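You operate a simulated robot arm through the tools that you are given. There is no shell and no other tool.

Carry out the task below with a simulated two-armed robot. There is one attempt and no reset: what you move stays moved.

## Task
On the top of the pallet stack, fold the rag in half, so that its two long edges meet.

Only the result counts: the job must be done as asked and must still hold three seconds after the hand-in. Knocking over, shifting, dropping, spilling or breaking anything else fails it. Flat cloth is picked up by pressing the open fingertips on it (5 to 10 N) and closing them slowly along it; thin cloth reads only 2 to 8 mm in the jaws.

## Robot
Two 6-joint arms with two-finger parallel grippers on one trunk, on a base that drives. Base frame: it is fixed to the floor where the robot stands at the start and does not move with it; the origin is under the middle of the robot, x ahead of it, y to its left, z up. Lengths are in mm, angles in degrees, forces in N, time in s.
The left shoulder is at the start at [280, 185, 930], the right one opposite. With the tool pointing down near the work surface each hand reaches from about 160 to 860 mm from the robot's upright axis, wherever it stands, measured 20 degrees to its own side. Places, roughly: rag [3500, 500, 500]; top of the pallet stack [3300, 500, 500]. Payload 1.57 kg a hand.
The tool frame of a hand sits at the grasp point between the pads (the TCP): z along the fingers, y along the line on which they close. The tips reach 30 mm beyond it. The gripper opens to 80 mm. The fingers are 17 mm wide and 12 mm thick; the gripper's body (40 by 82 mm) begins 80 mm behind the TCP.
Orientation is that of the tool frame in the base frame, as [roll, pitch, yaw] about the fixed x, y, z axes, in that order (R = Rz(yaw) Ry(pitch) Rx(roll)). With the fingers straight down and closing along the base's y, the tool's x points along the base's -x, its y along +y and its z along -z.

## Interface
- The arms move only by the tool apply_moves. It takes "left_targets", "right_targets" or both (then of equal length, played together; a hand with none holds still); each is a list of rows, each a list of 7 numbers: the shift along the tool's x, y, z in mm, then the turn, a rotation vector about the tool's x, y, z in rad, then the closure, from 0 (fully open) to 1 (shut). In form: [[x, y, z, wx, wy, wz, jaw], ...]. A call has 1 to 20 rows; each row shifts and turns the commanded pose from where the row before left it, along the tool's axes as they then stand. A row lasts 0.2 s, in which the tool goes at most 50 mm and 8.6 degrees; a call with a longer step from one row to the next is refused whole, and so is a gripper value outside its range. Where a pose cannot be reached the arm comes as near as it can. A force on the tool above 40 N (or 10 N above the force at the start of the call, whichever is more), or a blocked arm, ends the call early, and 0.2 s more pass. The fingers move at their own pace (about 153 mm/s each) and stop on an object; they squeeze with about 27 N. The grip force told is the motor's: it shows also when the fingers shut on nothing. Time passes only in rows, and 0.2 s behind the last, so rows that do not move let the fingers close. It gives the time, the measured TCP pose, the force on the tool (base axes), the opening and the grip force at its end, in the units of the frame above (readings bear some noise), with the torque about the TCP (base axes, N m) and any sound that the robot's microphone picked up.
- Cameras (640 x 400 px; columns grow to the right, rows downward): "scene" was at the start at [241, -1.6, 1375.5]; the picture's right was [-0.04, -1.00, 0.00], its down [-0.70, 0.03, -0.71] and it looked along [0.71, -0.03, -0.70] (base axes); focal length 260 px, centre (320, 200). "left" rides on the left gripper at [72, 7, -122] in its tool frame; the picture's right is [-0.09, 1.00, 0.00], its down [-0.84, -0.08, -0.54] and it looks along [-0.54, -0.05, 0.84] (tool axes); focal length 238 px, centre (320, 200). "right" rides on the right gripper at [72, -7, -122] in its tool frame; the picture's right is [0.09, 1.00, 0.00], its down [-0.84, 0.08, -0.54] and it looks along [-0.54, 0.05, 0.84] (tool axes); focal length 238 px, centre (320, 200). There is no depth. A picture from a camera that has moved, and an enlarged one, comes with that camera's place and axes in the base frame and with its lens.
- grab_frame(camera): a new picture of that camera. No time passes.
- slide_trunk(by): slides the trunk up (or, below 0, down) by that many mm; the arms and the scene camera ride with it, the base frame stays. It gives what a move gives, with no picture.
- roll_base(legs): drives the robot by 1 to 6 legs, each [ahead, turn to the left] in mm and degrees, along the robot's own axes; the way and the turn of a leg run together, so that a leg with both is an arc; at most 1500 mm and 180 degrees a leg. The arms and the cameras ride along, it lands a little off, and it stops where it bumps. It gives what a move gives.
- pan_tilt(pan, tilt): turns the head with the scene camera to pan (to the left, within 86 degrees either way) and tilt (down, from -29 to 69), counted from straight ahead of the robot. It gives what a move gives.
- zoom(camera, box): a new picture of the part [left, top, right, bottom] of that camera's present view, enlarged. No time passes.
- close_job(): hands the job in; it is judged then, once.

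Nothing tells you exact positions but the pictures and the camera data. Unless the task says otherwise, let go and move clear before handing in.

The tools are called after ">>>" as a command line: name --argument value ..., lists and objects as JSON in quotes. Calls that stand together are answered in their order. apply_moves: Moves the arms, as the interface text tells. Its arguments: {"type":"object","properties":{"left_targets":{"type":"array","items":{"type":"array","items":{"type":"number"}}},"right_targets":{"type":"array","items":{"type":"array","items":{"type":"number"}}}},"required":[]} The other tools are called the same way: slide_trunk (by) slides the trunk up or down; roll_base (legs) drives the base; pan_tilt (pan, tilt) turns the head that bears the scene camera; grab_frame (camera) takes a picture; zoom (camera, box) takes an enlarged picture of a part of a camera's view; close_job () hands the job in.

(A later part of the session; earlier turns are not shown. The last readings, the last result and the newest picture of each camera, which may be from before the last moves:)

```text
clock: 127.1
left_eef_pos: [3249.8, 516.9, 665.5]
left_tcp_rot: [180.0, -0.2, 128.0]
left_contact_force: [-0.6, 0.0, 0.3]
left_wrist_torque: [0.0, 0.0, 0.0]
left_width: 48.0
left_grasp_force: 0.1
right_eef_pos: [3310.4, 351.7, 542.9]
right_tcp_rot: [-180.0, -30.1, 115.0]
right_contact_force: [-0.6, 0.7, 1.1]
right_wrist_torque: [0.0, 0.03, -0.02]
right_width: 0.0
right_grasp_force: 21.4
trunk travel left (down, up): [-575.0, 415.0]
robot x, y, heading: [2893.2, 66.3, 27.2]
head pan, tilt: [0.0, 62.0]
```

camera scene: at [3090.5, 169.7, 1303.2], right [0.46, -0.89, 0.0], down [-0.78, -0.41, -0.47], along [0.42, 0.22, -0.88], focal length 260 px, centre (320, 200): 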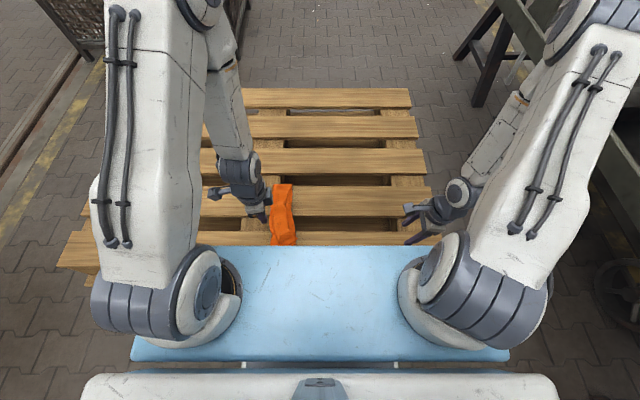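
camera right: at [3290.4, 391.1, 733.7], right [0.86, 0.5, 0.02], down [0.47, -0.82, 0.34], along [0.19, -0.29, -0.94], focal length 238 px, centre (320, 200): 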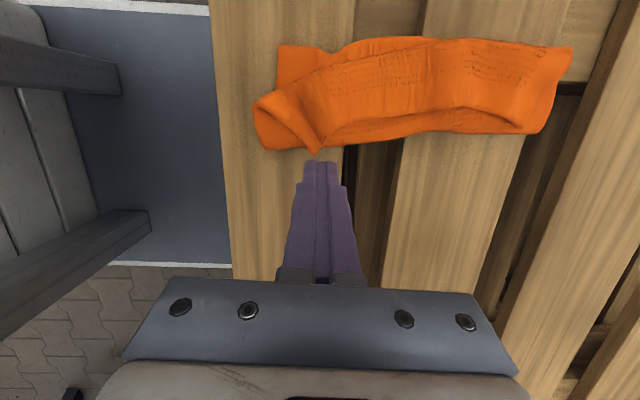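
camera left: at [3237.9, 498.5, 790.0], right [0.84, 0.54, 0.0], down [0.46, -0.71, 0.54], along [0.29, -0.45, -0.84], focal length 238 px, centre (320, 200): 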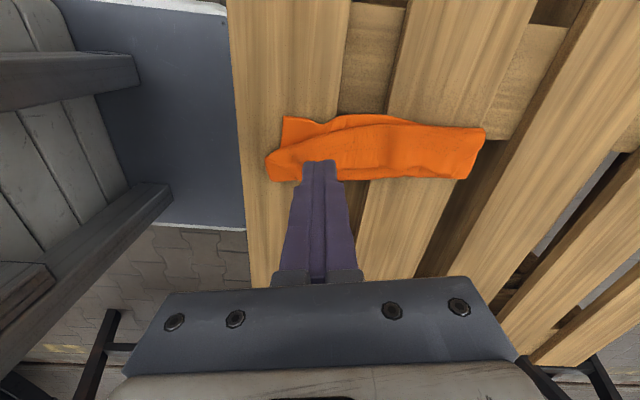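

>>> apply_moves --right_targets '[[-0.6, 0, 1.1, 0, 0, 0, 1.0], [0, 0, 0, 0, 0, 0, 1.0]]'

>>> zoom --camera "right" --box '[220, 60, 420, 185]'

```text
clock: 127.7
left_eef_pos: [3249.7, 516.1, 663.9]
left_tcp_rot: [180.0, -0.3, 128.0]
left_contact_force: [-0.4, 0.0, -1.0]
left_wrist_torque: [-0.01, -0.01, 0.0]
left_width: 48.1
left_grasp_force: 0.1
right_eef_pos: [3308.0, 350.0, 542.0]
right_tcp_rot: [180.0, -30.1, 115.0]
right_contact_force: [0.8, 0.6, 0.8]
right_wrist_torque: [-0.01, 0.0, 0.03]
right_width: 0.3
right_grasp_force: 21.8
trunk travel left (down, up): [-575.0, 415.0]
robot x, y, heading: [2894.4, 63.3, 27.3]
head pan, tilt: [0.0, 62.0]
```

```text
3.20 times, centred on (320, 122) of right
camera zoom: at [3303.3, 349.3, 681.8], right [0.87, 0.49, 0.05], down [0.49, -0.87, 0.05], along [0.06, -0.02, -1.0], focal length 763 px, centre (320, 448)
```

zoom: 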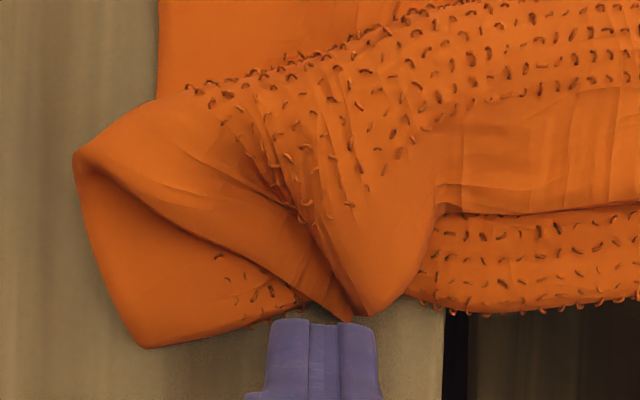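

The peak slid away from under the finger. New approach: grip the fold itself (the two-layer crease) where the flap doesn't cover it, lift it so both halves hang and the rolled flap falls open, then lay it back down. First raise and look again.

>>> apply_moves --right_targets '[[20, 0, -34, 0, 0, 0, 1.0], [20, 20, -34, 0, 0, 0, 0.55], [0, 20, 0, 0, 0, 0, 0.55], [0, 15, 0, 0, 0, 0, 0.55], [0, 0, 0, 0, 0, 0, 0.55]]'

>>> grab_frame --camera "right"

>>> zoom --camera "right" --box '[190, 20, 520, 230]'

```text
clock: 128.9
left_eef_pos: [3249.9, 516.4, 664.4]
left_tcp_rot: [180.0, -0.3, 128.0]
left_contact_force: [-0.4, 0.4, 0.0]
left_wrist_torque: [0.01, 0.02, 0.04]
left_width: 47.8
left_grasp_force: 0.1
right_eef_pos: [3359.3, 376.6, 622.4]
right_tcp_rot: [180.0, -30.0, 115.0]
right_contact_force: [0.5, -0.2, 0.1]
right_wrist_torque: [0.0, -0.01, -0.01]
right_width: 36.0
right_grasp_force: 0.0
trunk travel left (down, up): [-575.0, 415.0]
robot x, y, heading: [2893.7, 66.0, 27.6]
head pan, tilt: [0.0, 62.0]
```

```text
taken
camera right: at [3353.0, 373.6, 763.5], right [0.87, 0.49, 0.05], down [0.49, -0.87, 0.05], along [0.06, -0.02, -1.0], focal length 238 px, centre (320, 200)
```

right: 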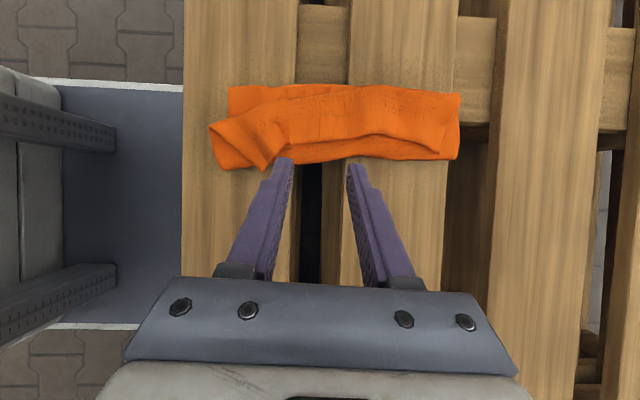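

```text
1.90 times, centred on (355, 125) of right
camera zoom: at [3353.0, 373.6, 763.5], right [0.87, 0.49, 0.05], down [0.49, -0.87, 0.05], along [0.06, -0.02, -1.0], focal length 454 px, centre (253, 343)
```

zoom: 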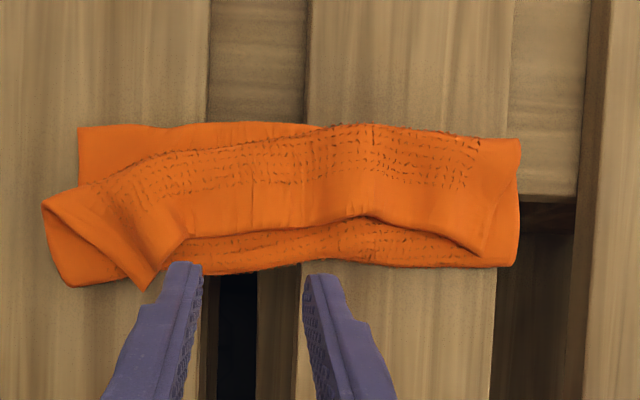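

The crease zone between x≈522 and 655 shows ~20 mm of just two layers. I'll bring the right hand upright over it at x≈546, just inside the fold.

>>> apply_moves --right_targets '[[0, 0, 0, 0, -0.096, 0, 0.6], [0, 0, 0, 0, -0.096, 0, 0.6], [0, 0, 0, 0, -0.096, 0, 0.6], [0, 0, 0, 0, -0.096, -0.12, 0.6], [12, -4.7, 30, 0, 0, 0, 0.6], [12, -4.7, 30, 0, 0, 0, 0.6], [0, 0, 0, 0, 0, 0, 0.6]]'

>>> zoom --camera "right" --box '[190, 60, 450, 230]'

```text
refused: row 4 steps farther than a row can; nothing moved
```

```text
2.35 times, centred on (320, 145) of right
camera zoom: at [3353.0, 373.6, 763.5], right [0.87, 0.49, 0.05], down [0.49, -0.87, 0.05], along [0.06, -0.02, -1.0], focal length 561 px, centre (320, 329)
```

zoom: 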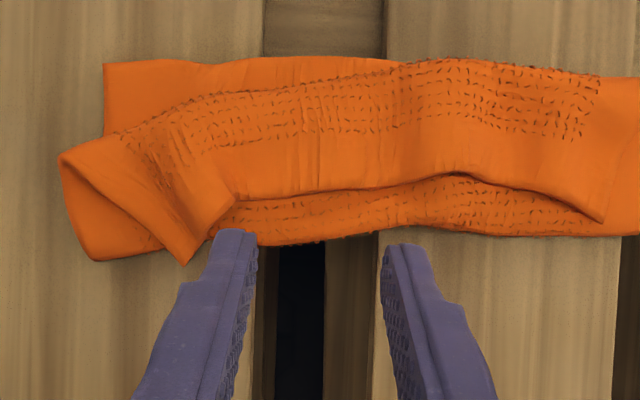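

>>> apply_moves --right_targets '[[0, 0, 0, 0, -0.096, 0, 0.6], [0, 0, 0, 0, -0.096, 0, 0.6], [0, 0, 0, 0, -0.096, 0, 0.6], [0, 0, 0, 0, -0.096, 0, 0.6], [0, 0, 0, 0, 0, -0.12, 0.6], [12, -4.7, 30, 0, 0, 0, 0.6], [12, -4.7, 30, 0, 0, 0, 0.6], [0, 0, 0, 0, 0, 0, 0.6]]'

>>> zoom --camera "right" --box '[190, 60, 450, 230]'

```text
clock: 130.7
left_eef_pos: [3249.9, 516.3, 664.5]
left_tcp_rot: [-180.0, -0.4, 128.1]
left_contact_force: [-0.2, 0.4, -0.5]
left_wrist_torque: [0.01, -0.01, 0.0]
left_width: 47.9
left_grasp_force: 0.0
right_eef_pos: [3325.2, 380.6, 552.9]
right_tcp_rot: [179.0, -8.0, 122.0]
right_contact_force: [0.4, -0.4, 0.4]
right_wrist_torque: [0.02, 0.0, 0.02]
right_width: 32.1
right_grasp_force: 0.1
right hand out of reach, approached as far as the arm can: row 2, 3, 4
trunk travel left (down, up): [-575.0, 415.0]
robot x, y, heading: [2891.4, 69.1, 27.5]
head pan, tilt: [0.0, 62.0]
```

```text
2.35 times, centred on (320, 145) of right
camera zoom: at [3290.3, 421.2, 682.6], right [0.8, 0.6, 0.03], down [0.54, -0.73, 0.42], along [0.28, -0.32, -0.91], focal length 561 px, centre (320, 329)
```

zoom: 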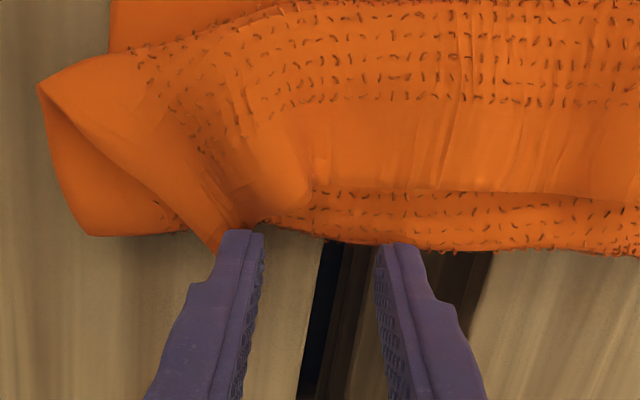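

>>> apply_moves --right_targets '[[0, 8.5, -6, 0, 0, 0, 0.6], [5.3, 8.5, 0, 0, 0, 0, 0.6], [5.3, 0, 0, 0, 0, 0, 0.6], [0, 0, 0, 0, 0, 0, 0.6]]'

>>> zoom --camera "right" --box '[190, 60, 450, 230]'

```text
clock: 131.7
left_eef_pos: [3250.0, 515.5, 666.2]
left_tcp_rot: [180.0, -0.3, 128.1]
left_contact_force: [-0.3, 0.0, 0.2]
left_wrist_torque: [0.02, -0.02, 0.01]
left_width: 48.1
left_grasp_force: 0.0
right_eef_pos: [3333.9, 392.3, 560.3]
right_tcp_rot: [178.6, -8.1, 122.0]
right_contact_force: [0.1, 0.2, 0.0]
right_wrist_torque: [-0.04, -0.01, -0.01]
right_width: 32.0
right_grasp_force: 0.0
right hand out of reach, approached as far as the arm can: row 3
trunk travel left (down, up): [-575.0, 415.0]
robot x, y, heading: [2891.4, 65.6, 27.6]
head pan, tilt: [0.0, 62.0]
```

```text
2.35 times, centred on (320, 145) of right
camera zoom: at [3298.0, 433.4, 690.1], right [0.8, 0.6, 0.04], down [0.53, -0.73, 0.42], along [0.28, -0.32, -0.91], focal length 561 px, centre (320, 329)
```

zoom: 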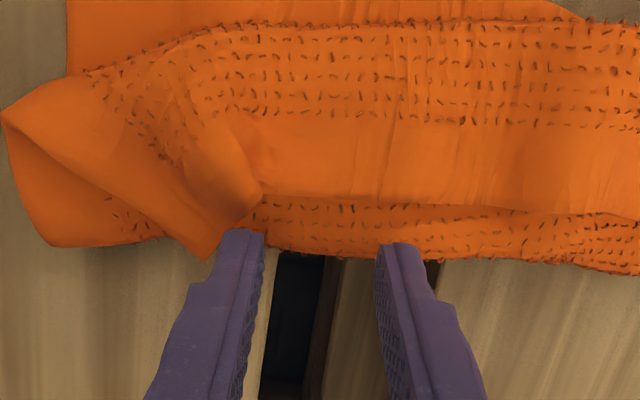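

The landing zone is between the flap edge and the crease. Lower to contact.

>>> apply_moves --right_targets '[[0, 0, 6, 0, 0, 0, 0.6], [0, 0, 5, 0, 0, 0, 0.6], [0, 0, 0, 0, 0, 0, 0.6]]'

>>> apply_moves --right_targets '[[0, 0, 1.5, 0, 0, 0, 0.6], [0, 0, 1.5, 0, 0, 0, 0.6], [0, 0, 0, 0, 0, 0, 0.6]]'

>>> apply_moves --right_targets '[[0, 0, 1.2, 0, 0, 0, 0.6], [0, 0, 1.2, 0, 0, 0, 0.6], [0, 0, 0, 0, 0, 0, 0.6]]'

>>> zoom --camera "right" --box '[190, 60, 450, 230]'

```text
clock: 132.5
left_eef_pos: [3250.2, 515.9, 665.5]
left_tcp_rot: [180.0, -0.2, 128.0]
left_contact_force: [0.1, -0.3, 0.8]
left_wrist_torque: [0.0, 0.0, -0.03]
left_width: 48.0
left_grasp_force: 0.0
right_eef_pos: [3332.8, 393.8, 549.8]
right_tcp_rot: [178.9, -8.1, 122.0]
right_contact_force: [-0.2, 0.5, 0.1]
right_wrist_torque: [0.0, 0.01, 0.0]
right_width: 32.0
right_grasp_force: 0.0
trunk travel left (down, up): [-575.0, 415.0]
robot x, y, heading: [2891.9, 61.9, 27.6]
head pan, tilt: [0.0, 62.0]
```

```text
clock: 133.3
left_eef_pos: [3250.9, 515.8, 665.1]
left_tcp_rot: [-180.0, -0.4, 128.0]
left_contact_force: [0.5, 0.6, 0.0]
left_wrist_torque: [0.02, -0.01, 0.03]
left_width: 47.8
left_grasp_force: 0.1
right_eef_pos: [3332.4, 393.8, 547.1]
right_tcp_rot: [178.9, -8.0, 121.9]
right_contact_force: [-0.6, 0.2, 0.8]
right_wrist_torque: [0.01, 0.0, 0.02]
right_width: 32.0
right_grasp_force: 0.0
trunk travel left (down, up): [-575.0, 415.0]
robot x, y, heading: [2891.2, 62.5, 27.3]
head pan, tilt: [0.0, 62.0]
```

```text
clock: 134.1
left_eef_pos: [3250.6, 515.2, 665.2]
left_tcp_rot: [180.0, -0.3, 128.0]
left_contact_force: [-0.2, 0.1, -0.2]
left_wrist_torque: [-0.02, 0.0, 0.02]
left_width: 47.9
left_grasp_force: 0.1
right_eef_pos: [3331.9, 395.1, 544.0]
right_tcp_rot: [178.9, -8.0, 121.9]
right_contact_force: [-0.3, -0.2, 4.2]
right_wrist_torque: [-0.02, 0.1, 0.0]
right_width: 32.3
right_grasp_force: 0.2
trunk travel left (down, up): [-575.0, 415.0]
robot x, y, heading: [2890.5, 63.2, 27.5]
head pan, tilt: [0.0, 62.0]
```

```text
2.35 times, centred on (320, 145) of right
camera zoom: at [3296.5, 435.1, 674.1], right [0.8, 0.6, 0.03], down [0.54, -0.73, 0.42], along [0.28, -0.32, -0.91], focal length 561 px, centre (320, 329)
```

zoom: 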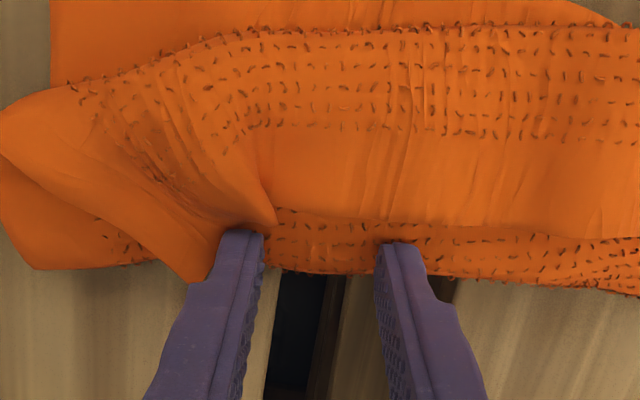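

The near finger touches the flap's corner; I'll shift 8 mm away from it and press again.

>>> apply_moves --right_targets '[[0, 0, -5, 0, 0, 0, 0.6], [2, 8, 0, 0, 0, 0, 0.6], [0, 0, 4, 0, 0, 0, 0.6], [0, 0, 1.5, 0, 0, 0, 0.6], [0, 0, 0, 0, 0, 0, 0.6]]'

>>> apply_moves --right_targets '[[0, 0, 1.0, 0, 0, 0, 0.6], [0, 0, 0, 0, 0, 0, 0.6]]'

>>> zoom --camera "right" --box '[190, 60, 450, 230]'

```text
clock: 135.3
left_eef_pos: [3248.7, 515.5, 667.2]
left_tcp_rot: [-180.0, -0.3, 128.0]
left_contact_force: [-0.2, -0.6, 0.4]
left_wrist_torque: [-0.01, 0.01, 0.01]
left_width: 48.0
left_grasp_force: 0.1
right_eef_pos: [3337.1, 395.6, 543.7]
right_tcp_rot: [178.6, -8.1, 122.0]
right_contact_force: [-0.4, 0.2, 5.8]
right_wrist_torque: [-0.04, 0.16, 0.04]
right_width: 32.1
right_grasp_force: 0.2
right hand out of reach, approached as far as the arm can: row 2
trunk travel left (down, up): [-575.0, 415.0]
robot x, y, heading: [2890.7, 62.8, 27.5]
head pan, tilt: [0.0, 62.0]
```

```text
clock: 135.9
left_eef_pos: [3250.1, 515.5, 665.8]
left_tcp_rot: [-180.0, -0.3, 127.9]
left_contact_force: [0.6, -0.2, 0.0]
left_wrist_torque: [-0.01, 0.05, 0.03]
left_width: 47.9
left_grasp_force: 0.0
right_eef_pos: [3336.7, 396.0, 541.7]
right_tcp_rot: [178.6, -8.1, 122.0]
right_contact_force: [-0.7, 0.1, 12.3]
right_wrist_torque: [-0.04, 0.36, 0.0]
right_width: 32.1
right_grasp_force: 0.2
trunk travel left (down, up): [-575.0, 415.0]
robot x, y, heading: [2889.8, 64.2, 27.4]
head pan, tilt: [0.0, 62.0]
```

```text
2.35 times, centred on (320, 145) of right
camera zoom: at [3300.4, 436.7, 672.6], right [0.8, 0.6, 0.04], down [0.53, -0.73, 0.42], along [0.28, -0.32, -0.91], focal length 561 px, centre (320, 329)
```

zoom: 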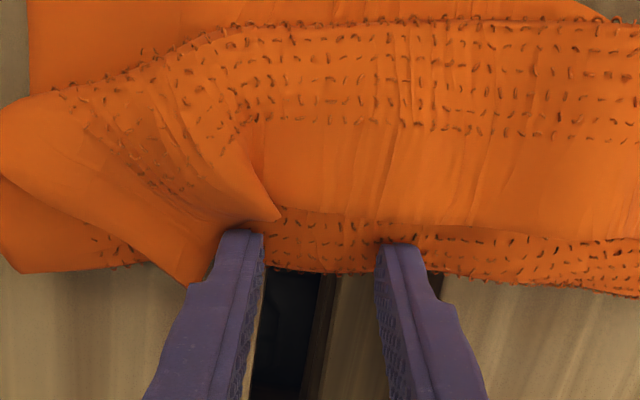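

The near finger sits on the flap again. I'll retire the right hand and use the left hand alone at the middle of the crease (x≈605), where the two-layer zone is widest.

>>> apply_moves --right_targets '[[0, 0, -20, 0, 0, 0, 0.6], [-20, 0, -35, 0, 0, 0, 0.6], [-40, 0, -20, 0, 0, 0, 0.6], [-45, 0, 0, 0, 0, 0, 0.6], [-45, 0, 0, 0, 0, 0, 0.6], [-45, 0, 0, 0, 0, 0, 0.6], [-45, 0, 0, 0, 0, 0, 0.6], [-45, 0, 0, 0, 0, 0, 0.6]]' --left_targets '[[0, 0, 0, 0, 0, 0, 0.5], [0, 0, 0, 0, 0, 0, 0.5], [0, 0, 0, 0, 0, 0, 0.5], [0, 0, 0, 0, 0, 0, 0.5], [-15, 30, 0, 0, 0, 0, 0.5], [-15, 30, 0, 0, 0, 0.05, 0.5], [-15, 30, 0, 0, 0, 0.05, 0.5], [0, 0, 0, 0, 0, 0, 0.5]]'

>>> grab_frame --camera "left"

>>> zoom --camera "scene" --box '[230, 160, 350, 250]'

```text
clock: 137.7
left_eef_pos: [3348.6, 533.5, 665.3]
left_tcp_rot: [179.9, -0.3, 122.3]
left_contact_force: [0.4, 0.6, -1.1]
left_wrist_torque: [-0.03, -0.03, 0.01]
left_width: 40.3
left_grasp_force: 0.0
right_eef_pos: [3490.9, 145.0, 576.4]
right_tcp_rot: [179.0, -8.1, 122.0]
right_contact_force: [0.6, -0.5, -0.1]
right_wrist_torque: [0.04, 0.02, -0.02]
right_width: 31.9
right_grasp_force: 0.0
right hand out of reach, approached as far as the arm can: row 1
trunk travel left (down, up): [-575.0, 415.0]
robot x, y, heading: [2891.8, 65.8, 27.5]
head pan, tilt: [0.0, 62.0]
```

```text
taken
camera left: at [3315.9, 597.4, 789.2], right [0.89, 0.45, 0.0], down [0.38, -0.75, 0.54], along [0.24, -0.48, -0.84], focal length 238 px, centre (320, 200)
```

left: 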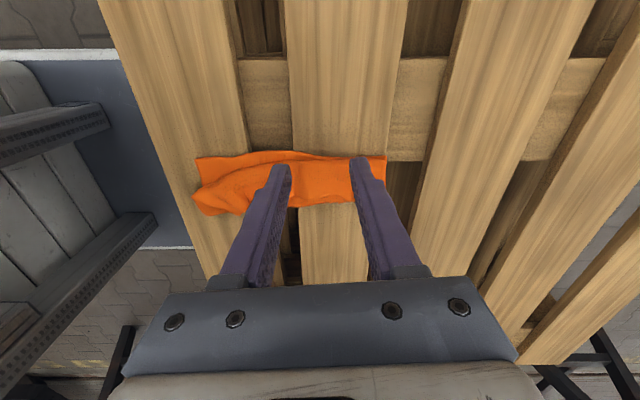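

```text
4.44 times, centred on (290, 205) of scene
camera zoom: at [3090.2, 170.1, 1303.2], right [0.46, -0.89, 0.0], down [-0.78, -0.41, -0.47], along [0.42, 0.22, -0.88], focal length 1156 px, centre (453, 178)
```

zoom: 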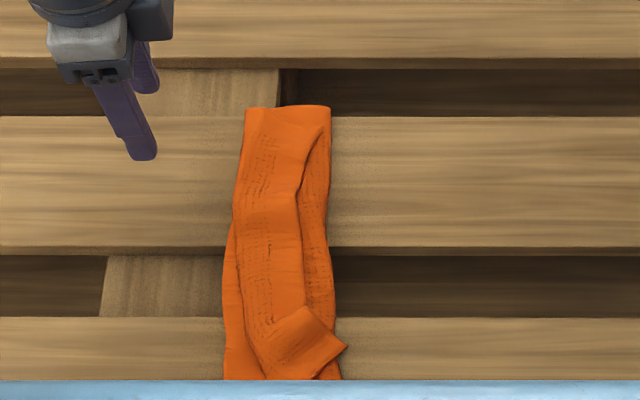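

>>> apply_moves --left_targets '[[-33.4, -8.2, 20, 0, 0, 0, 0.5], [-33.4, -8.2, 30, 0, 0, 0, 0.5], [-33.4, -8.2, 35, 0, 0, 0, 0.5], [0, 0, 0, 0, 0, 0, 0.5]]'

>>> zoom --camera "left" --box '[190, 60, 450, 230]'

```text
clock: 138.7
left_eef_pos: [3373.1, 454.8, 596.5]
left_tcp_rot: [-179.6, -1.0, 122.3]
left_contact_force: [0.4, 0.5, 1.7]
left_wrist_torque: [0.0, -0.02, 0.01]
left_width: 40.0
left_grasp_force: 0.1
left hand out of reach, approached as far as the arm can: row 3
right_eef_pos: [3490.6, 145.4, 577.1]
right_tcp_rot: [179.0, -8.0, 122.1]
right_contact_force: [-0.9, -0.4, -0.2]
right_wrist_torque: [-0.03, 0.02, 0.02]
right_width: 32.0
right_grasp_force: 0.1
trunk travel left (down, up): [-575.0, 415.0]
robot x, y, heading: [2888.6, 66.3, 27.1]
head pan, tilt: [0.0, 62.0]
```

```text
2.35 times, centred on (320, 145) of left
camera zoom: at [3341.9, 516.5, 721.2], right [0.89, 0.45, -0.01], down [0.39, -0.75, 0.53], along [0.23, -0.47, -0.85], focal length 561 px, centre (320, 329)
```

zoom: 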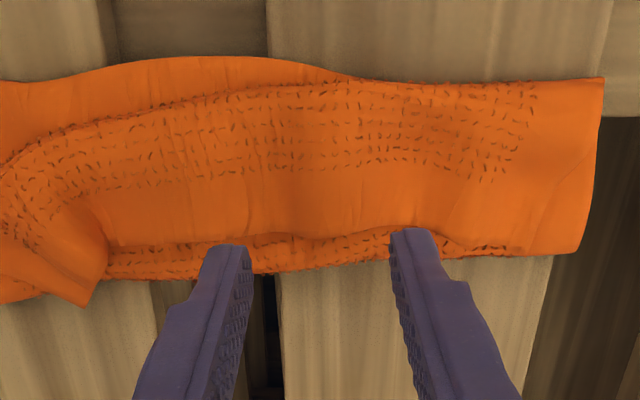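

>>> apply_moves --left_targets '[[0, 0, 0, 0, 0, 0.1, 0.5], [0, 0, 0, 0, 0, 0.1, 0.5], [-12, 0, 10, 0, 0, 0, 0.5], [-11, 0, 10, 0, 0, 0, 0.5], [0, 0, 0, 0, 0, 0, 0.5]]'

>>> zoom --camera "left" --box '[190, 60, 450, 230]'

```text
clock: 139.9
left_eef_pos: [3382.3, 432.5, 579.9]
left_tcp_rot: [-179.7, -0.7, 113.8]
left_contact_force: [-0.2, 0.1, -0.2]
left_wrist_torque: [-0.01, 0.0, -0.03]
left_width: 40.1
left_grasp_force: 0.0
left hand out of reach, approached as far as the arm can: row 1
right_eef_pos: [3489.7, 146.2, 577.4]
right_tcp_rot: [179.1, -8.0, 122.0]
right_contact_force: [-0.3, 0.0, -0.2]
right_wrist_torque: [-0.01, 0.03, -0.01]
right_width: 32.2
right_grasp_force: 0.1
trunk travel left (down, up): [-575.0, 415.0]
robot x, y, heading: [2891.3, 66.1, 27.5]
head pan, tilt: [0.0, 62.0]
```

```text
2.35 times, centred on (320, 145) of left
camera zoom: at [3360.4, 500.4, 703.3], right [0.95, 0.32, -0.01], down [0.27, -0.8, 0.53], along [0.16, -0.51, -0.85], focal length 561 px, centre (320, 329)
```

zoom: 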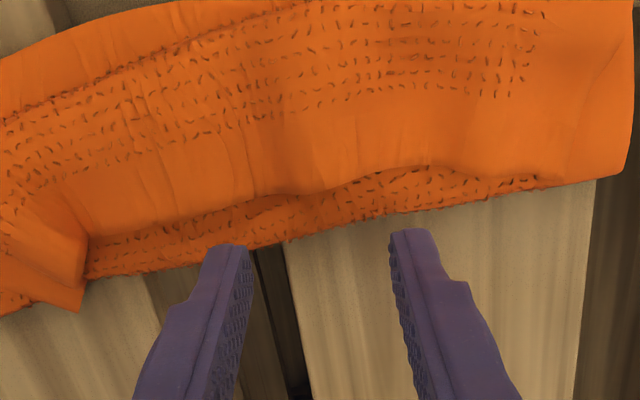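

>>> apply_moves --left_targets '[[-7.5, 0, 8, 0, 0, 0, 0.5], [0, 0, 8, 0, 0, -0.1, 0.5], [0, 0, 6, 0, 0, 0, 0.5], [0, 0, 0, 0, 0, 0, 0.5]]'

>>> zoom --camera "left" --box '[190, 60, 450, 230]'

```text
clock: 140.9
left_eef_pos: [3386.8, 425.4, 558.1]
left_tcp_rot: [-179.7, -0.7, 119.7]
left_contact_force: [0.1, 0.8, 0.6]
left_wrist_torque: [0.02, 0.0, 0.01]
left_width: 40.3
left_grasp_force: 0.0
right_eef_pos: [3491.7, 145.8, 577.2]
right_tcp_rot: [179.1, -7.9, 122.0]
right_contact_force: [0.3, 0.4, -0.2]
right_wrist_torque: [0.01, 0.05, 0.01]
right_width: 31.9
right_grasp_force: 0.0
trunk travel left (down, up): [-575.0, 415.0]
robot x, y, heading: [2891.1, 68.1, 27.5]
head pan, tilt: [0.0, 62.0]
```

```text
2.35 times, centred on (320, 145) of left
camera zoom: at [3356.7, 490.9, 681.0], right [0.91, 0.41, 0.0], down [0.35, -0.77, 0.53], along [0.22, -0.49, -0.85], focal length 561 px, centre (320, 329)
```

zoom: 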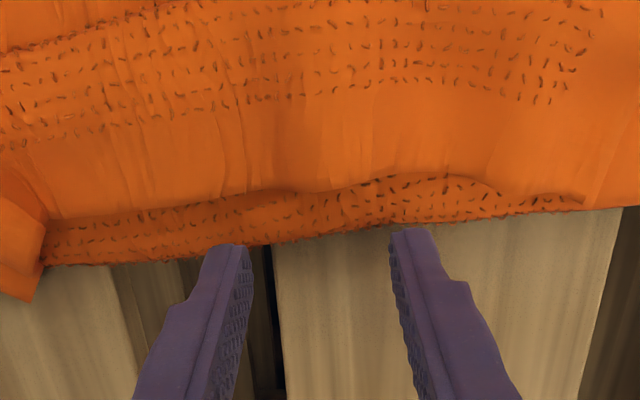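

>>> apply_moves --left_targets '[[6.5, 0, 4, 0, 0, -0.05, 0.5], [0, 0, 4, 0, 0, 0, 0.5], [0, 0, 0, 0, 0, 0, 0.5]]'

>>> apply_moves --left_targets '[[0, 0, 1.5, 0, 0, 0, 0.5], [0, 0, 1.5, 0, 0, 0, 0.5], [0, 0, 0, 0, 0, 0, 0.5]]'

>>> zoom --camera "left" --box '[190, 60, 450, 230]'

```text
clock: 141.7
left_eef_pos: [3383.4, 432.4, 547.9]
left_tcp_rot: [-179.8, -0.9, 122.5]
left_contact_force: [0.1, 0.8, -0.4]
left_wrist_torque: [0.0, 0.01, 0.01]
left_width: 39.9
left_grasp_force: 0.0
right_eef_pos: [3489.6, 145.4, 576.1]
right_tcp_rot: [179.1, -8.0, 122.0]
right_contact_force: [-1.1, 0.2, -1.7]
right_wrist_torque: [-0.05, 0.01, -0.01]
right_width: 32.0
right_grasp_force: 0.1
trunk travel left (down, up): [-575.0, 415.0]
robot x, y, heading: [2891.2, 66.0, 27.4]
head pan, tilt: [0.0, 62.0]
```

```text
clock: 142.5
left_eef_pos: [3382.6, 434.3, 544.9]
left_tcp_rot: [-179.7, -0.8, 122.5]
left_contact_force: [-0.8, 0.4, 1.6]
left_wrist_torque: [0.0, 0.02, 0.02]
left_width: 39.9
left_grasp_force: 0.0
right_eef_pos: [3490.3, 145.4, 577.5]
right_tcp_rot: [179.1, -8.1, 122.1]
right_contact_force: [-0.2, 0.8, -0.4]
right_wrist_torque: [0.04, -0.01, -0.01]
right_width: 32.0
right_grasp_force: 0.1
trunk travel left (down, up): [-575.0, 415.0]
robot x, y, heading: [2891.9, 63.2, 27.3]
head pan, tilt: [0.0, 62.0]
```

```text
2.35 times, centred on (320, 145) of left
camera zoom: at [3350.8, 496.4, 669.1], right [0.89, 0.46, 0.0], down [0.39, -0.75, 0.53], along [0.24, -0.47, -0.85], focal length 561 px, centre (320, 329)
```

zoom: 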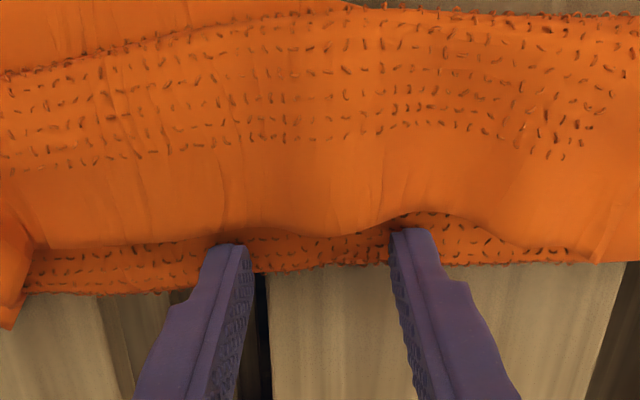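

Both fingertips are now in the two-layer zone, just beside the flap's edge. Press a bit more and close slowly.

>>> apply_moves --left_targets '[[0, 0, 1.0, 0, 0, 0, 0.5], [0, 0, 1.0, 0, 0, 0, 0.5], [0, 0, 0, 0, 0, 0, 0.5]]'

>>> apply_moves --left_targets '[[0, 0, 0.2, 0, 0, 0, 0.54], [0, 0, 0.2, 0, 0, 0, 0.58], [0, 0, 0, 0, 0, 0, 0.62], [0, 0, 0, 0, 0, 0, 0.66], [0, 0, 0, 0, 0, 0, 0.7], [0, 0, 0, 0, 0, 0, 0.74]]'

>>> zoom --camera "left" --box '[190, 60, 450, 230]'

```text
clock: 143.3
left_eef_pos: [3384.4, 433.5, 543.2]
left_tcp_rot: [-179.9, -0.9, 122.4]
left_contact_force: [-1.0, 0.5, 6.5]
left_wrist_torque: [0.11, 0.01, 0.0]
left_width: 39.6
left_grasp_force: 0.1
right_eef_pos: [3491.5, 145.6, 577.2]
right_tcp_rot: [179.0, -8.1, 121.9]
right_contact_force: [-0.1, -0.3, 0.1]
right_wrist_torque: [-0.02, -0.01, 0.03]
right_width: 31.9
right_grasp_force: 0.1
trunk travel left (down, up): [-575.0, 415.0]
robot x, y, heading: [2890.4, 64.6, 27.6]
head pan, tilt: [0.0, 62.0]
```

```text
clock: 144.7
left_eef_pos: [3383.1, 433.8, 543.1]
left_tcp_rot: [-179.7, -0.9, 122.5]
left_contact_force: [-0.5, -0.3, 9.4]
left_wrist_torque: [0.08, 0.01, 0.0]
left_width: 19.2
left_grasp_force: 0.0
right_eef_pos: [3490.6, 145.5, 576.8]
right_tcp_rot: [179.0, -7.9, 122.0]
right_contact_force: [0.5, -0.5, -0.2]
right_wrist_torque: [0.01, -0.01, 0.0]
right_width: 31.8
right_grasp_force: 0.1
trunk travel left (down, up): [-575.0, 415.0]
robot x, y, heading: [2892.4, 63.3, 27.3]
head pan, tilt: [0.0, 62.0]
```

```text
2.35 times, centred on (320, 145) of left
camera zoom: at [3351.4, 496.4, 666.8], right [0.89, 0.46, 0.0], down [0.39, -0.75, 0.53], along [0.24, -0.47, -0.85], focal length 561 px, centre (320, 329)
```

zoom: 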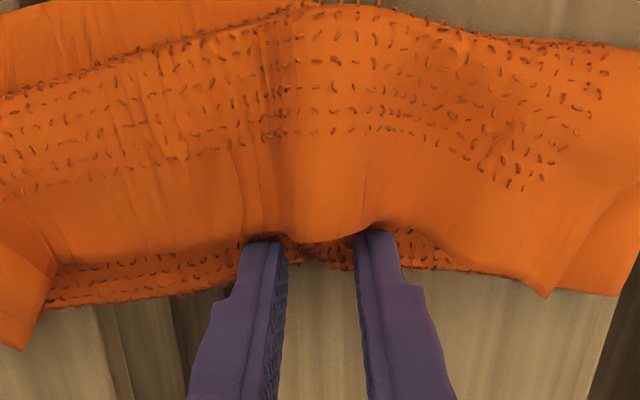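

>>> apply_moves --left_targets '[[0, 0, 0, 0, 0, 0, 0.78], [0, 0, 0, 0, 0, 0, 0.82], [0, 0, 0, 0, 0, 0, 0.86], [0, 0, 0, 0, 0, 0, 0.9], [0, 0, 0, 0, 0, 0, 0.95], [0, 0, 0, 0, 0, 0, 1.0], [0, 0, 0, 0, 0, 0, 1.0]]'

>>> zoom --camera "left" --box '[190, 60, 450, 230]'

```text
clock: 146.3
left_eef_pos: [3384.7, 434.1, 542.9]
left_tcp_rot: [-179.9, -0.9, 122.5]
left_contact_force: [0.5, 1.2, 11.0]
left_wrist_torque: [0.13, 0.05, -0.03]
left_width: 6.2
left_grasp_force: 26.3
right_eef_pos: [3490.3, 145.0, 577.0]
right_tcp_rot: [179.0, -8.0, 122.0]
right_contact_force: [-0.7, -0.5, -0.2]
right_wrist_torque: [0.06, 0.0, 0.02]
right_width: 32.1
right_grasp_force: 0.1
trunk travel left (down, up): [-575.0, 415.0]
robot x, y, heading: [2892.5, 65.5, 27.7]
head pan, tilt: [0.0, 62.0]
```

```text
2.35 times, centred on (320, 145) of left
camera zoom: at [3351.4, 496.5, 666.8], right [0.89, 0.46, 0.0], down [0.39, -0.75, 0.53], along [0.24, -0.47, -0.85], focal length 561 px, centre (320, 329)
```

zoom: 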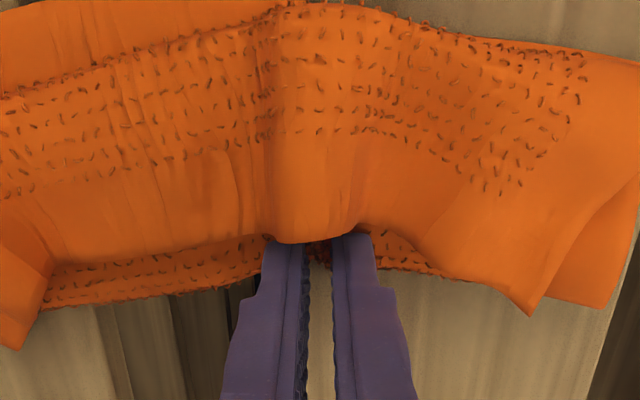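

The grip holds the crease (6.2 mm, 26 N) with the flap free above it. Now lift to let the rag hang from its fold.

>>> apply_moves --left_targets '[[0, 0, -10, 0, 0, 0, 1.0], [0, 0, -15, 0, 0, 0, 1.0], [0, 0, -15, 0, 0, 0, 1.0], [0, 0, -15, 0, 0, 0, 1.0], [0, 0, -15, 0, 0, 0, 1.0], [0, 0, -15, 0, 0, 0, 1.0], [0, 0, -15, 0, 0, 0, 1.0], [0, 0, -15, 0, 0, 0, 1.0], [0, 0, -15, 0, 0, 0, 1.0], [0, 0, 0, 0, 0, 0, 1.0]]'

>>> grab_frame --camera "left"

>>> grab_frame --camera "scene"

>>> zoom --camera "scene" --box '[230, 140, 370, 250]'

```text
clock: 148.5
left_eef_pos: [3384.0, 432.4, 648.7]
left_tcp_rot: [-179.8, -0.7, 122.5]
left_contact_force: [-0.3, -0.5, 0.2]
left_wrist_torque: [-0.05, 0.05, -0.03]
left_width: 6.0
left_grasp_force: 25.9
left hand out of reach, approached as far as the arm can: row 4, 5, 6
right_eef_pos: [3490.6, 145.8, 577.2]
right_tcp_rot: [179.0, -8.0, 122.0]
right_contact_force: [0.1, 0.1, 0.4]
right_wrist_torque: [-0.03, 0.01, 0.02]
right_width: 32.1
right_grasp_force: 0.1
trunk travel left (down, up): [-575.0, 415.0]
robot x, y, heading: [2893.6, 60.9, 27.3]
head pan, tilt: [0.0, 62.0]
```

```text
taken
camera left: at [3350.8, 496.4, 772.0], right [0.89, 0.46, 0.0], down [0.39, -0.75, 0.53], along [0.24, -0.48, -0.85], focal length 238 px, centre (320, 200)
```

left: 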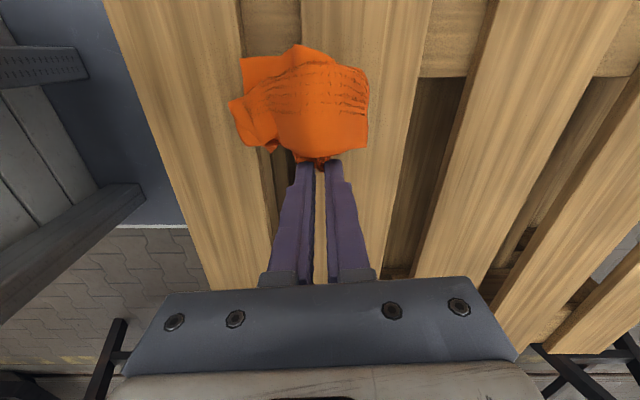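

```text
taken
camera scene: at [3090.5, 169.7, 1303.2], right [0.46, -0.89, 0.0], down [-0.78, -0.41, -0.47], along [0.42, 0.22, -0.88], focal length 260 px, centre (320, 200)
```

scene: 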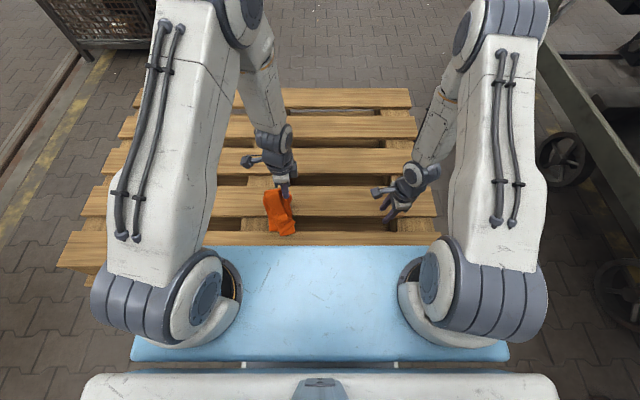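

```text
3.64 times, centred on (300, 195) of scene
camera zoom: at [3090.5, 169.7, 1303.2], right [0.46, -0.89, 0.0], down [-0.78, -0.41, -0.47], along [0.42, 0.22, -0.88], focal length 946 px, centre (393, 218)
```

zoom: 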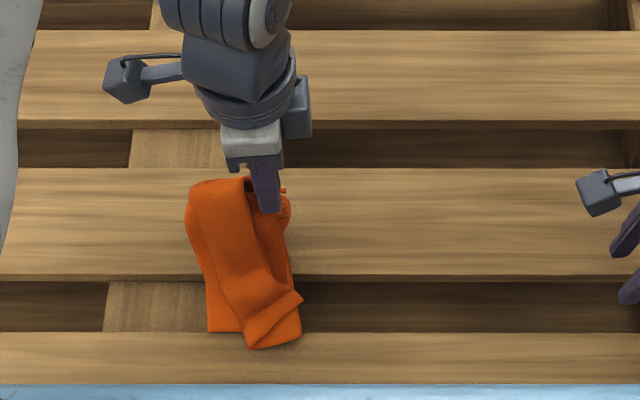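

The rag is hanging from the crease. I'll raise the trunk 120 mm so it hangs completely free and the flap can fall open.

>>> slide_trunk --by 120

>>> grab_frame --camera "left"

>>> grab_frame --camera "scene"

>>> grab_frame --camera "right"

```text
clock: 150.0
left_eef_pos: [3382.4, 433.6, 768.0]
left_tcp_rot: [-179.8, -0.7, 122.4]
left_contact_force: [-0.7, 0.0, 0.0]
left_wrist_torque: [-0.07, 0.04, -0.02]
left_width: 5.9
left_grasp_force: 25.8
right_eef_pos: [3491.5, 145.7, 697.6]
right_tcp_rot: [179.1, -8.0, 122.0]
right_contact_force: [-0.1, 0.4, 0.4]
right_wrist_torque: [0.03, -0.02, -0.01]
right_width: 32.1
right_grasp_force: 0.1
trunk travel left (down, up): [-695.0, 295.0]
robot x, y, heading: [2889.7, 65.2, 27.5]
head pan, tilt: [0.0, 62.0]
```

```text
taken
camera left: at [3350.9, 496.5, 891.8], right [0.89, 0.46, 0.0], down [0.39, -0.75, 0.53], along [0.24, -0.48, -0.85], focal length 238 px, centre (320, 200)
```

left: 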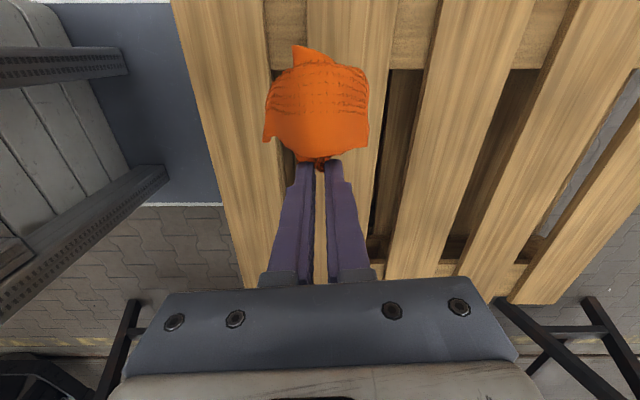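

```text
taken
camera scene: at [3090.5, 169.7, 1423.1], right [0.46, -0.89, 0.0], down [-0.78, -0.41, -0.47], along [0.42, 0.22, -0.88], focal length 260 px, centre (320, 200)
```

scene: 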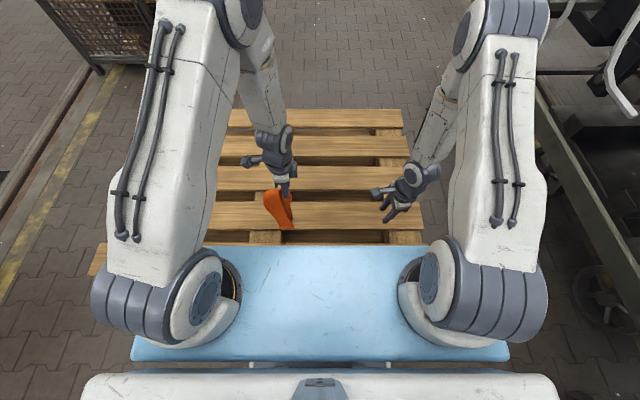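

```text
taken
camera right: at [3455.3, 186.5, 827.0], right [0.8, 0.6, 0.03], down [0.54, -0.73, 0.42], along [0.28, -0.32, -0.91], focal length 238 px, centre (320, 200)
```

right: 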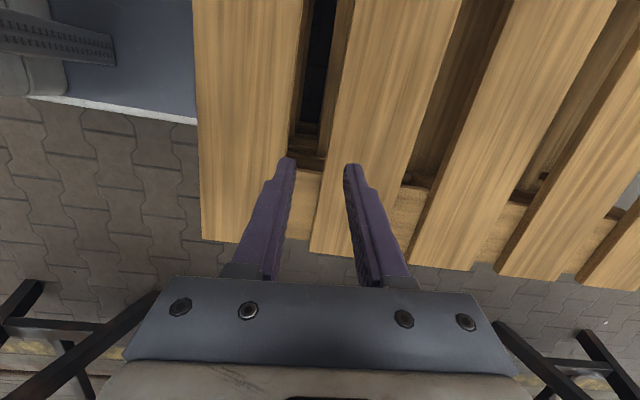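

>>> zoom --camera "scene" --box '[240, 160, 320, 240]'

>>> zoom --camera "left" --box '[230, 30, 410, 180]'

```text
5.00 times, centred on (280, 200) of scene
camera zoom: at [3090.5, 169.7, 1423.1], right [0.46, -0.89, 0.0], down [-0.78, -0.41, -0.47], along [0.42, 0.22, -0.88], focal length 1301 px, centre (520, 200)
```

zoom: 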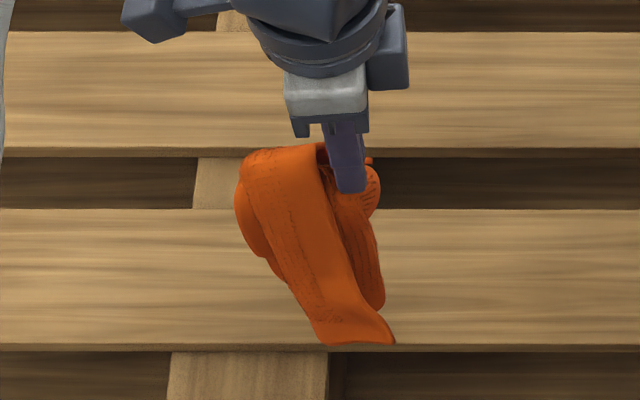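

```text
2.67 times, centred on (320, 105) of left
camera zoom: at [3350.9, 496.5, 891.8], right [0.89, 0.46, 0.0], down [0.39, -0.75, 0.53], along [0.24, -0.48, -0.85], focal length 636 px, centre (320, 453)
```

zoom: 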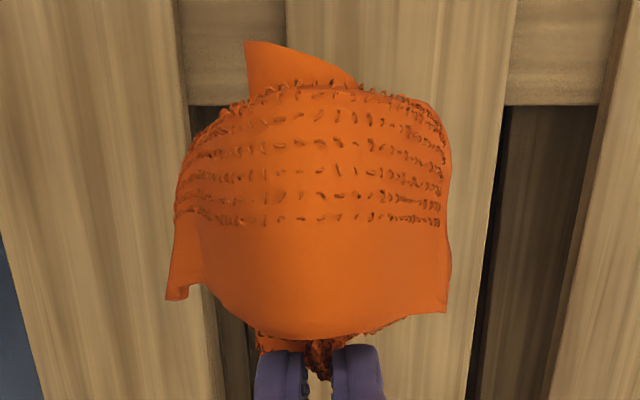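

The flap still lies on top of the drooping package. I'll tilt the left hand body-left ~48° so the package hangs straight down and gravity can open the flap, plus a small shake.

>>> apply_moves --left_targets '[[0, 0, 0, 0, -0.14, 0, 1.0], [0, 0, 0, 0, -0.14, 0, 1.0], [0, 0, 0, 0, -0.14, 0, 1.0], [0, 0, 0, 0, -0.14, 0, 1.0], [0, 0, 0, 0, -0.14, 0, 1.0], [0, 0, 0, 0, -0.14, 0, 1.0], [0, 0, 0, 0, 0, 0, 1.0]]'

>>> zoom --camera "scene" --box '[220, 130, 340, 240]'

>>> grab_frame --camera "left"

```text
clock: 151.6
left_eef_pos: [3393.3, 441.8, 779.3]
left_tcp_rot: [-176.6, 36.9, 124.4]
left_contact_force: [1.0, 0.3, 0.0]
left_wrist_torque: [0.01, 0.01, 0.01]
left_width: 6.0
left_grasp_force: 26.5
left hand out of reach, approached as far as the arm can: row 1, 2, 5, 6
right_eef_pos: [3491.0, 145.6, 696.9]
right_tcp_rot: [179.1, -8.0, 122.0]
right_contact_force: [0.2, 0.1, 0.5]
right_wrist_torque: [0.0, -0.02, 0.03]
right_width: 32.0
right_grasp_force: 0.1
trunk travel left (down, up): [-695.0, 295.0]
robot x, y, heading: [2890.5, 66.8, 27.3]
head pan, tilt: [0.0, 62.0]
```

```text
3.64 times, centred on (280, 185) of scene
camera zoom: at [3090.5, 169.8, 1423.1], right [0.46, -0.89, 0.0], down [-0.78, -0.41, -0.47], along [0.42, 0.22, -0.88], focal length 946 px, centre (466, 254)
```

zoom: 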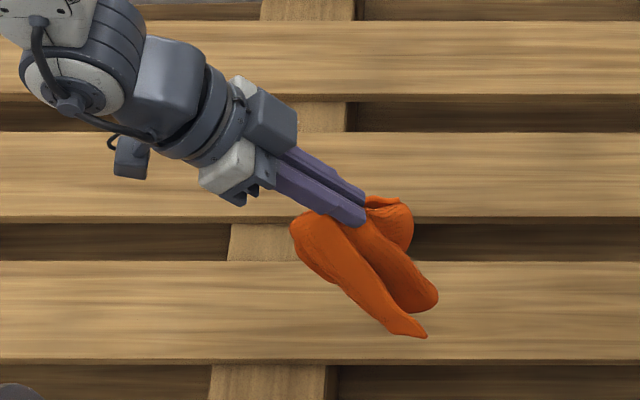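

```text
taken
camera left: at [3330.5, 556.9, 833.4], right [0.88, 0.47, 0.01], down [0.16, -0.31, 0.94], along [0.44, -0.83, -0.34], focal length 238 px, centre (320, 200)
```

left: 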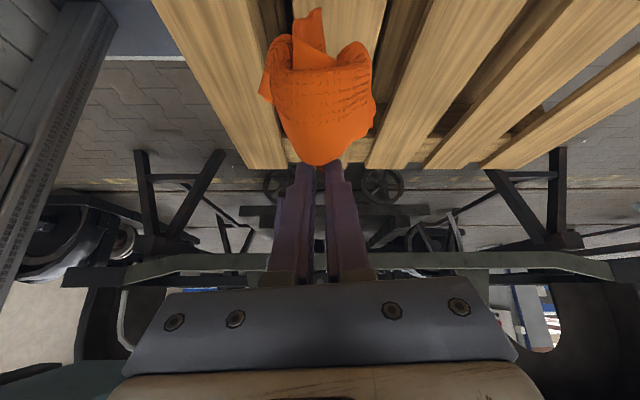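

The flap's free edge still points up against the package. I'll give it a few quick side-to-side shakes to make it fall open.

>>> apply_moves --left_targets '[[-36, 0, 27, 0, 0, 0, 1.0], [36, 0, -27, 0, 0, 0, 1.0], [36, 0, -27, 0, 0, 0, 1.0], [-36, 0, 27, 0, 0, 0, 1.0], [-36, 0, 27, 0, 0, 0, 1.0], [36, 0, -27, 0, 0, 0, 1.0], [36, 0, -27, 0, 0, 0, 1.0], [-36, 0, 27, 0, 0, 0, 1.0], [0, 0, 0, 0, 0, 0, 1.0]]'

>>> grab_frame --camera "left"

>>> zoom --camera "scene" --box '[220, 130, 340, 240]'

```text
clock: 153.6
left_eef_pos: [3396.0, 437.8, 776.5]
left_tcp_rot: [-176.5, 36.8, 124.4]
left_contact_force: [0.3, 0.8, 0.1]
left_wrist_torque: [0.04, -0.03, -0.01]
left_width: 5.9
left_grasp_force: 25.4
right_eef_pos: [3490.2, 146.0, 695.7]
right_tcp_rot: [179.1, -8.0, 122.0]
right_contact_force: [0.5, 0.0, 0.0]
right_wrist_torque: [-0.02, -0.02, 0.0]
right_width: 32.0
right_grasp_force: 0.0
trunk travel left (down, up): [-695.0, 295.0]
robot x, y, heading: [2892.1, 68.1, 27.5]
head pan, tilt: [0.0, 62.0]
```

```text
taken
camera left: at [3332.2, 554.7, 831.9], right [0.88, 0.47, 0.01], down [0.16, -0.31, 0.94], along [0.44, -0.83, -0.35], focal length 238 px, centre (320, 200)
```

left: 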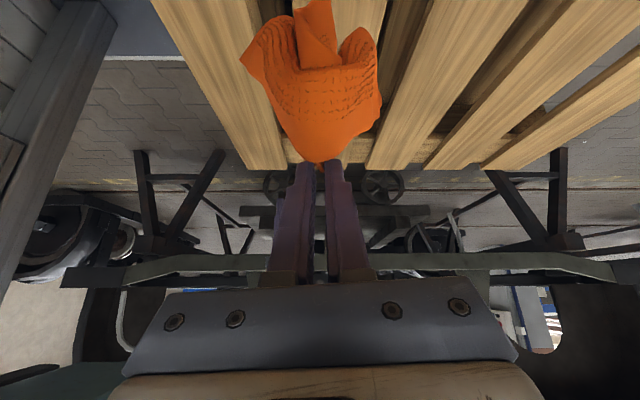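

```text
3.64 times, centred on (280, 185) of scene
camera zoom: at [3090.4, 169.7, 1423.1], right [0.46, -0.89, 0.0], down [-0.78, -0.41, -0.47], along [0.42, 0.22, -0.88], focal length 946 px, centre (466, 254)
```

zoom: 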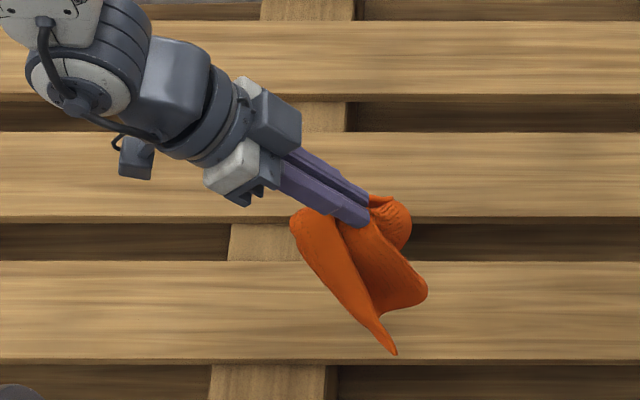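

>>> zoom --camera "left" --box '[220, 0, 420, 180]'

>>> zoom --camera "scene" --box '[265, 175, 315, 225]'

```text
2.22 times, centred on (320, 90) of left
camera zoom: at [3332.2, 554.7, 831.9], right [0.88, 0.47, 0.01], down [0.16, -0.31, 0.94], along [0.44, -0.83, -0.35], focal length 530 px, centre (320, 444)
```

zoom: 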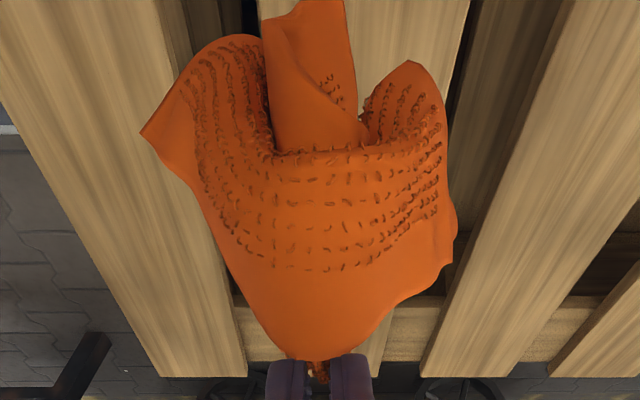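

```text
8.00 times, centred on (290, 200) of scene
camera zoom: at [3090.4, 169.7, 1423.1], right [0.46, -0.89, 0.0], down [-0.78, -0.41, -0.47], along [0.42, 0.22, -0.88], focal length 2081 px, centre (560, 200)
```

zoom: 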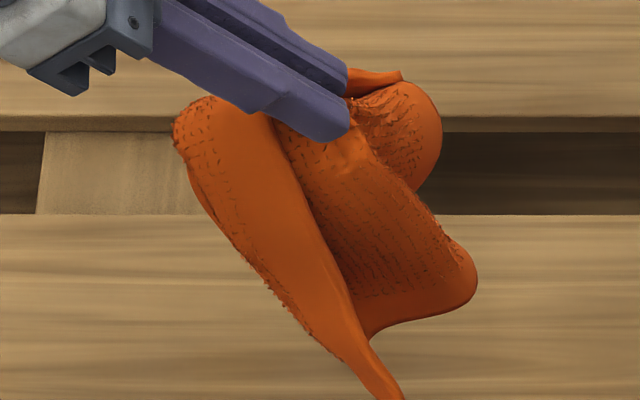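

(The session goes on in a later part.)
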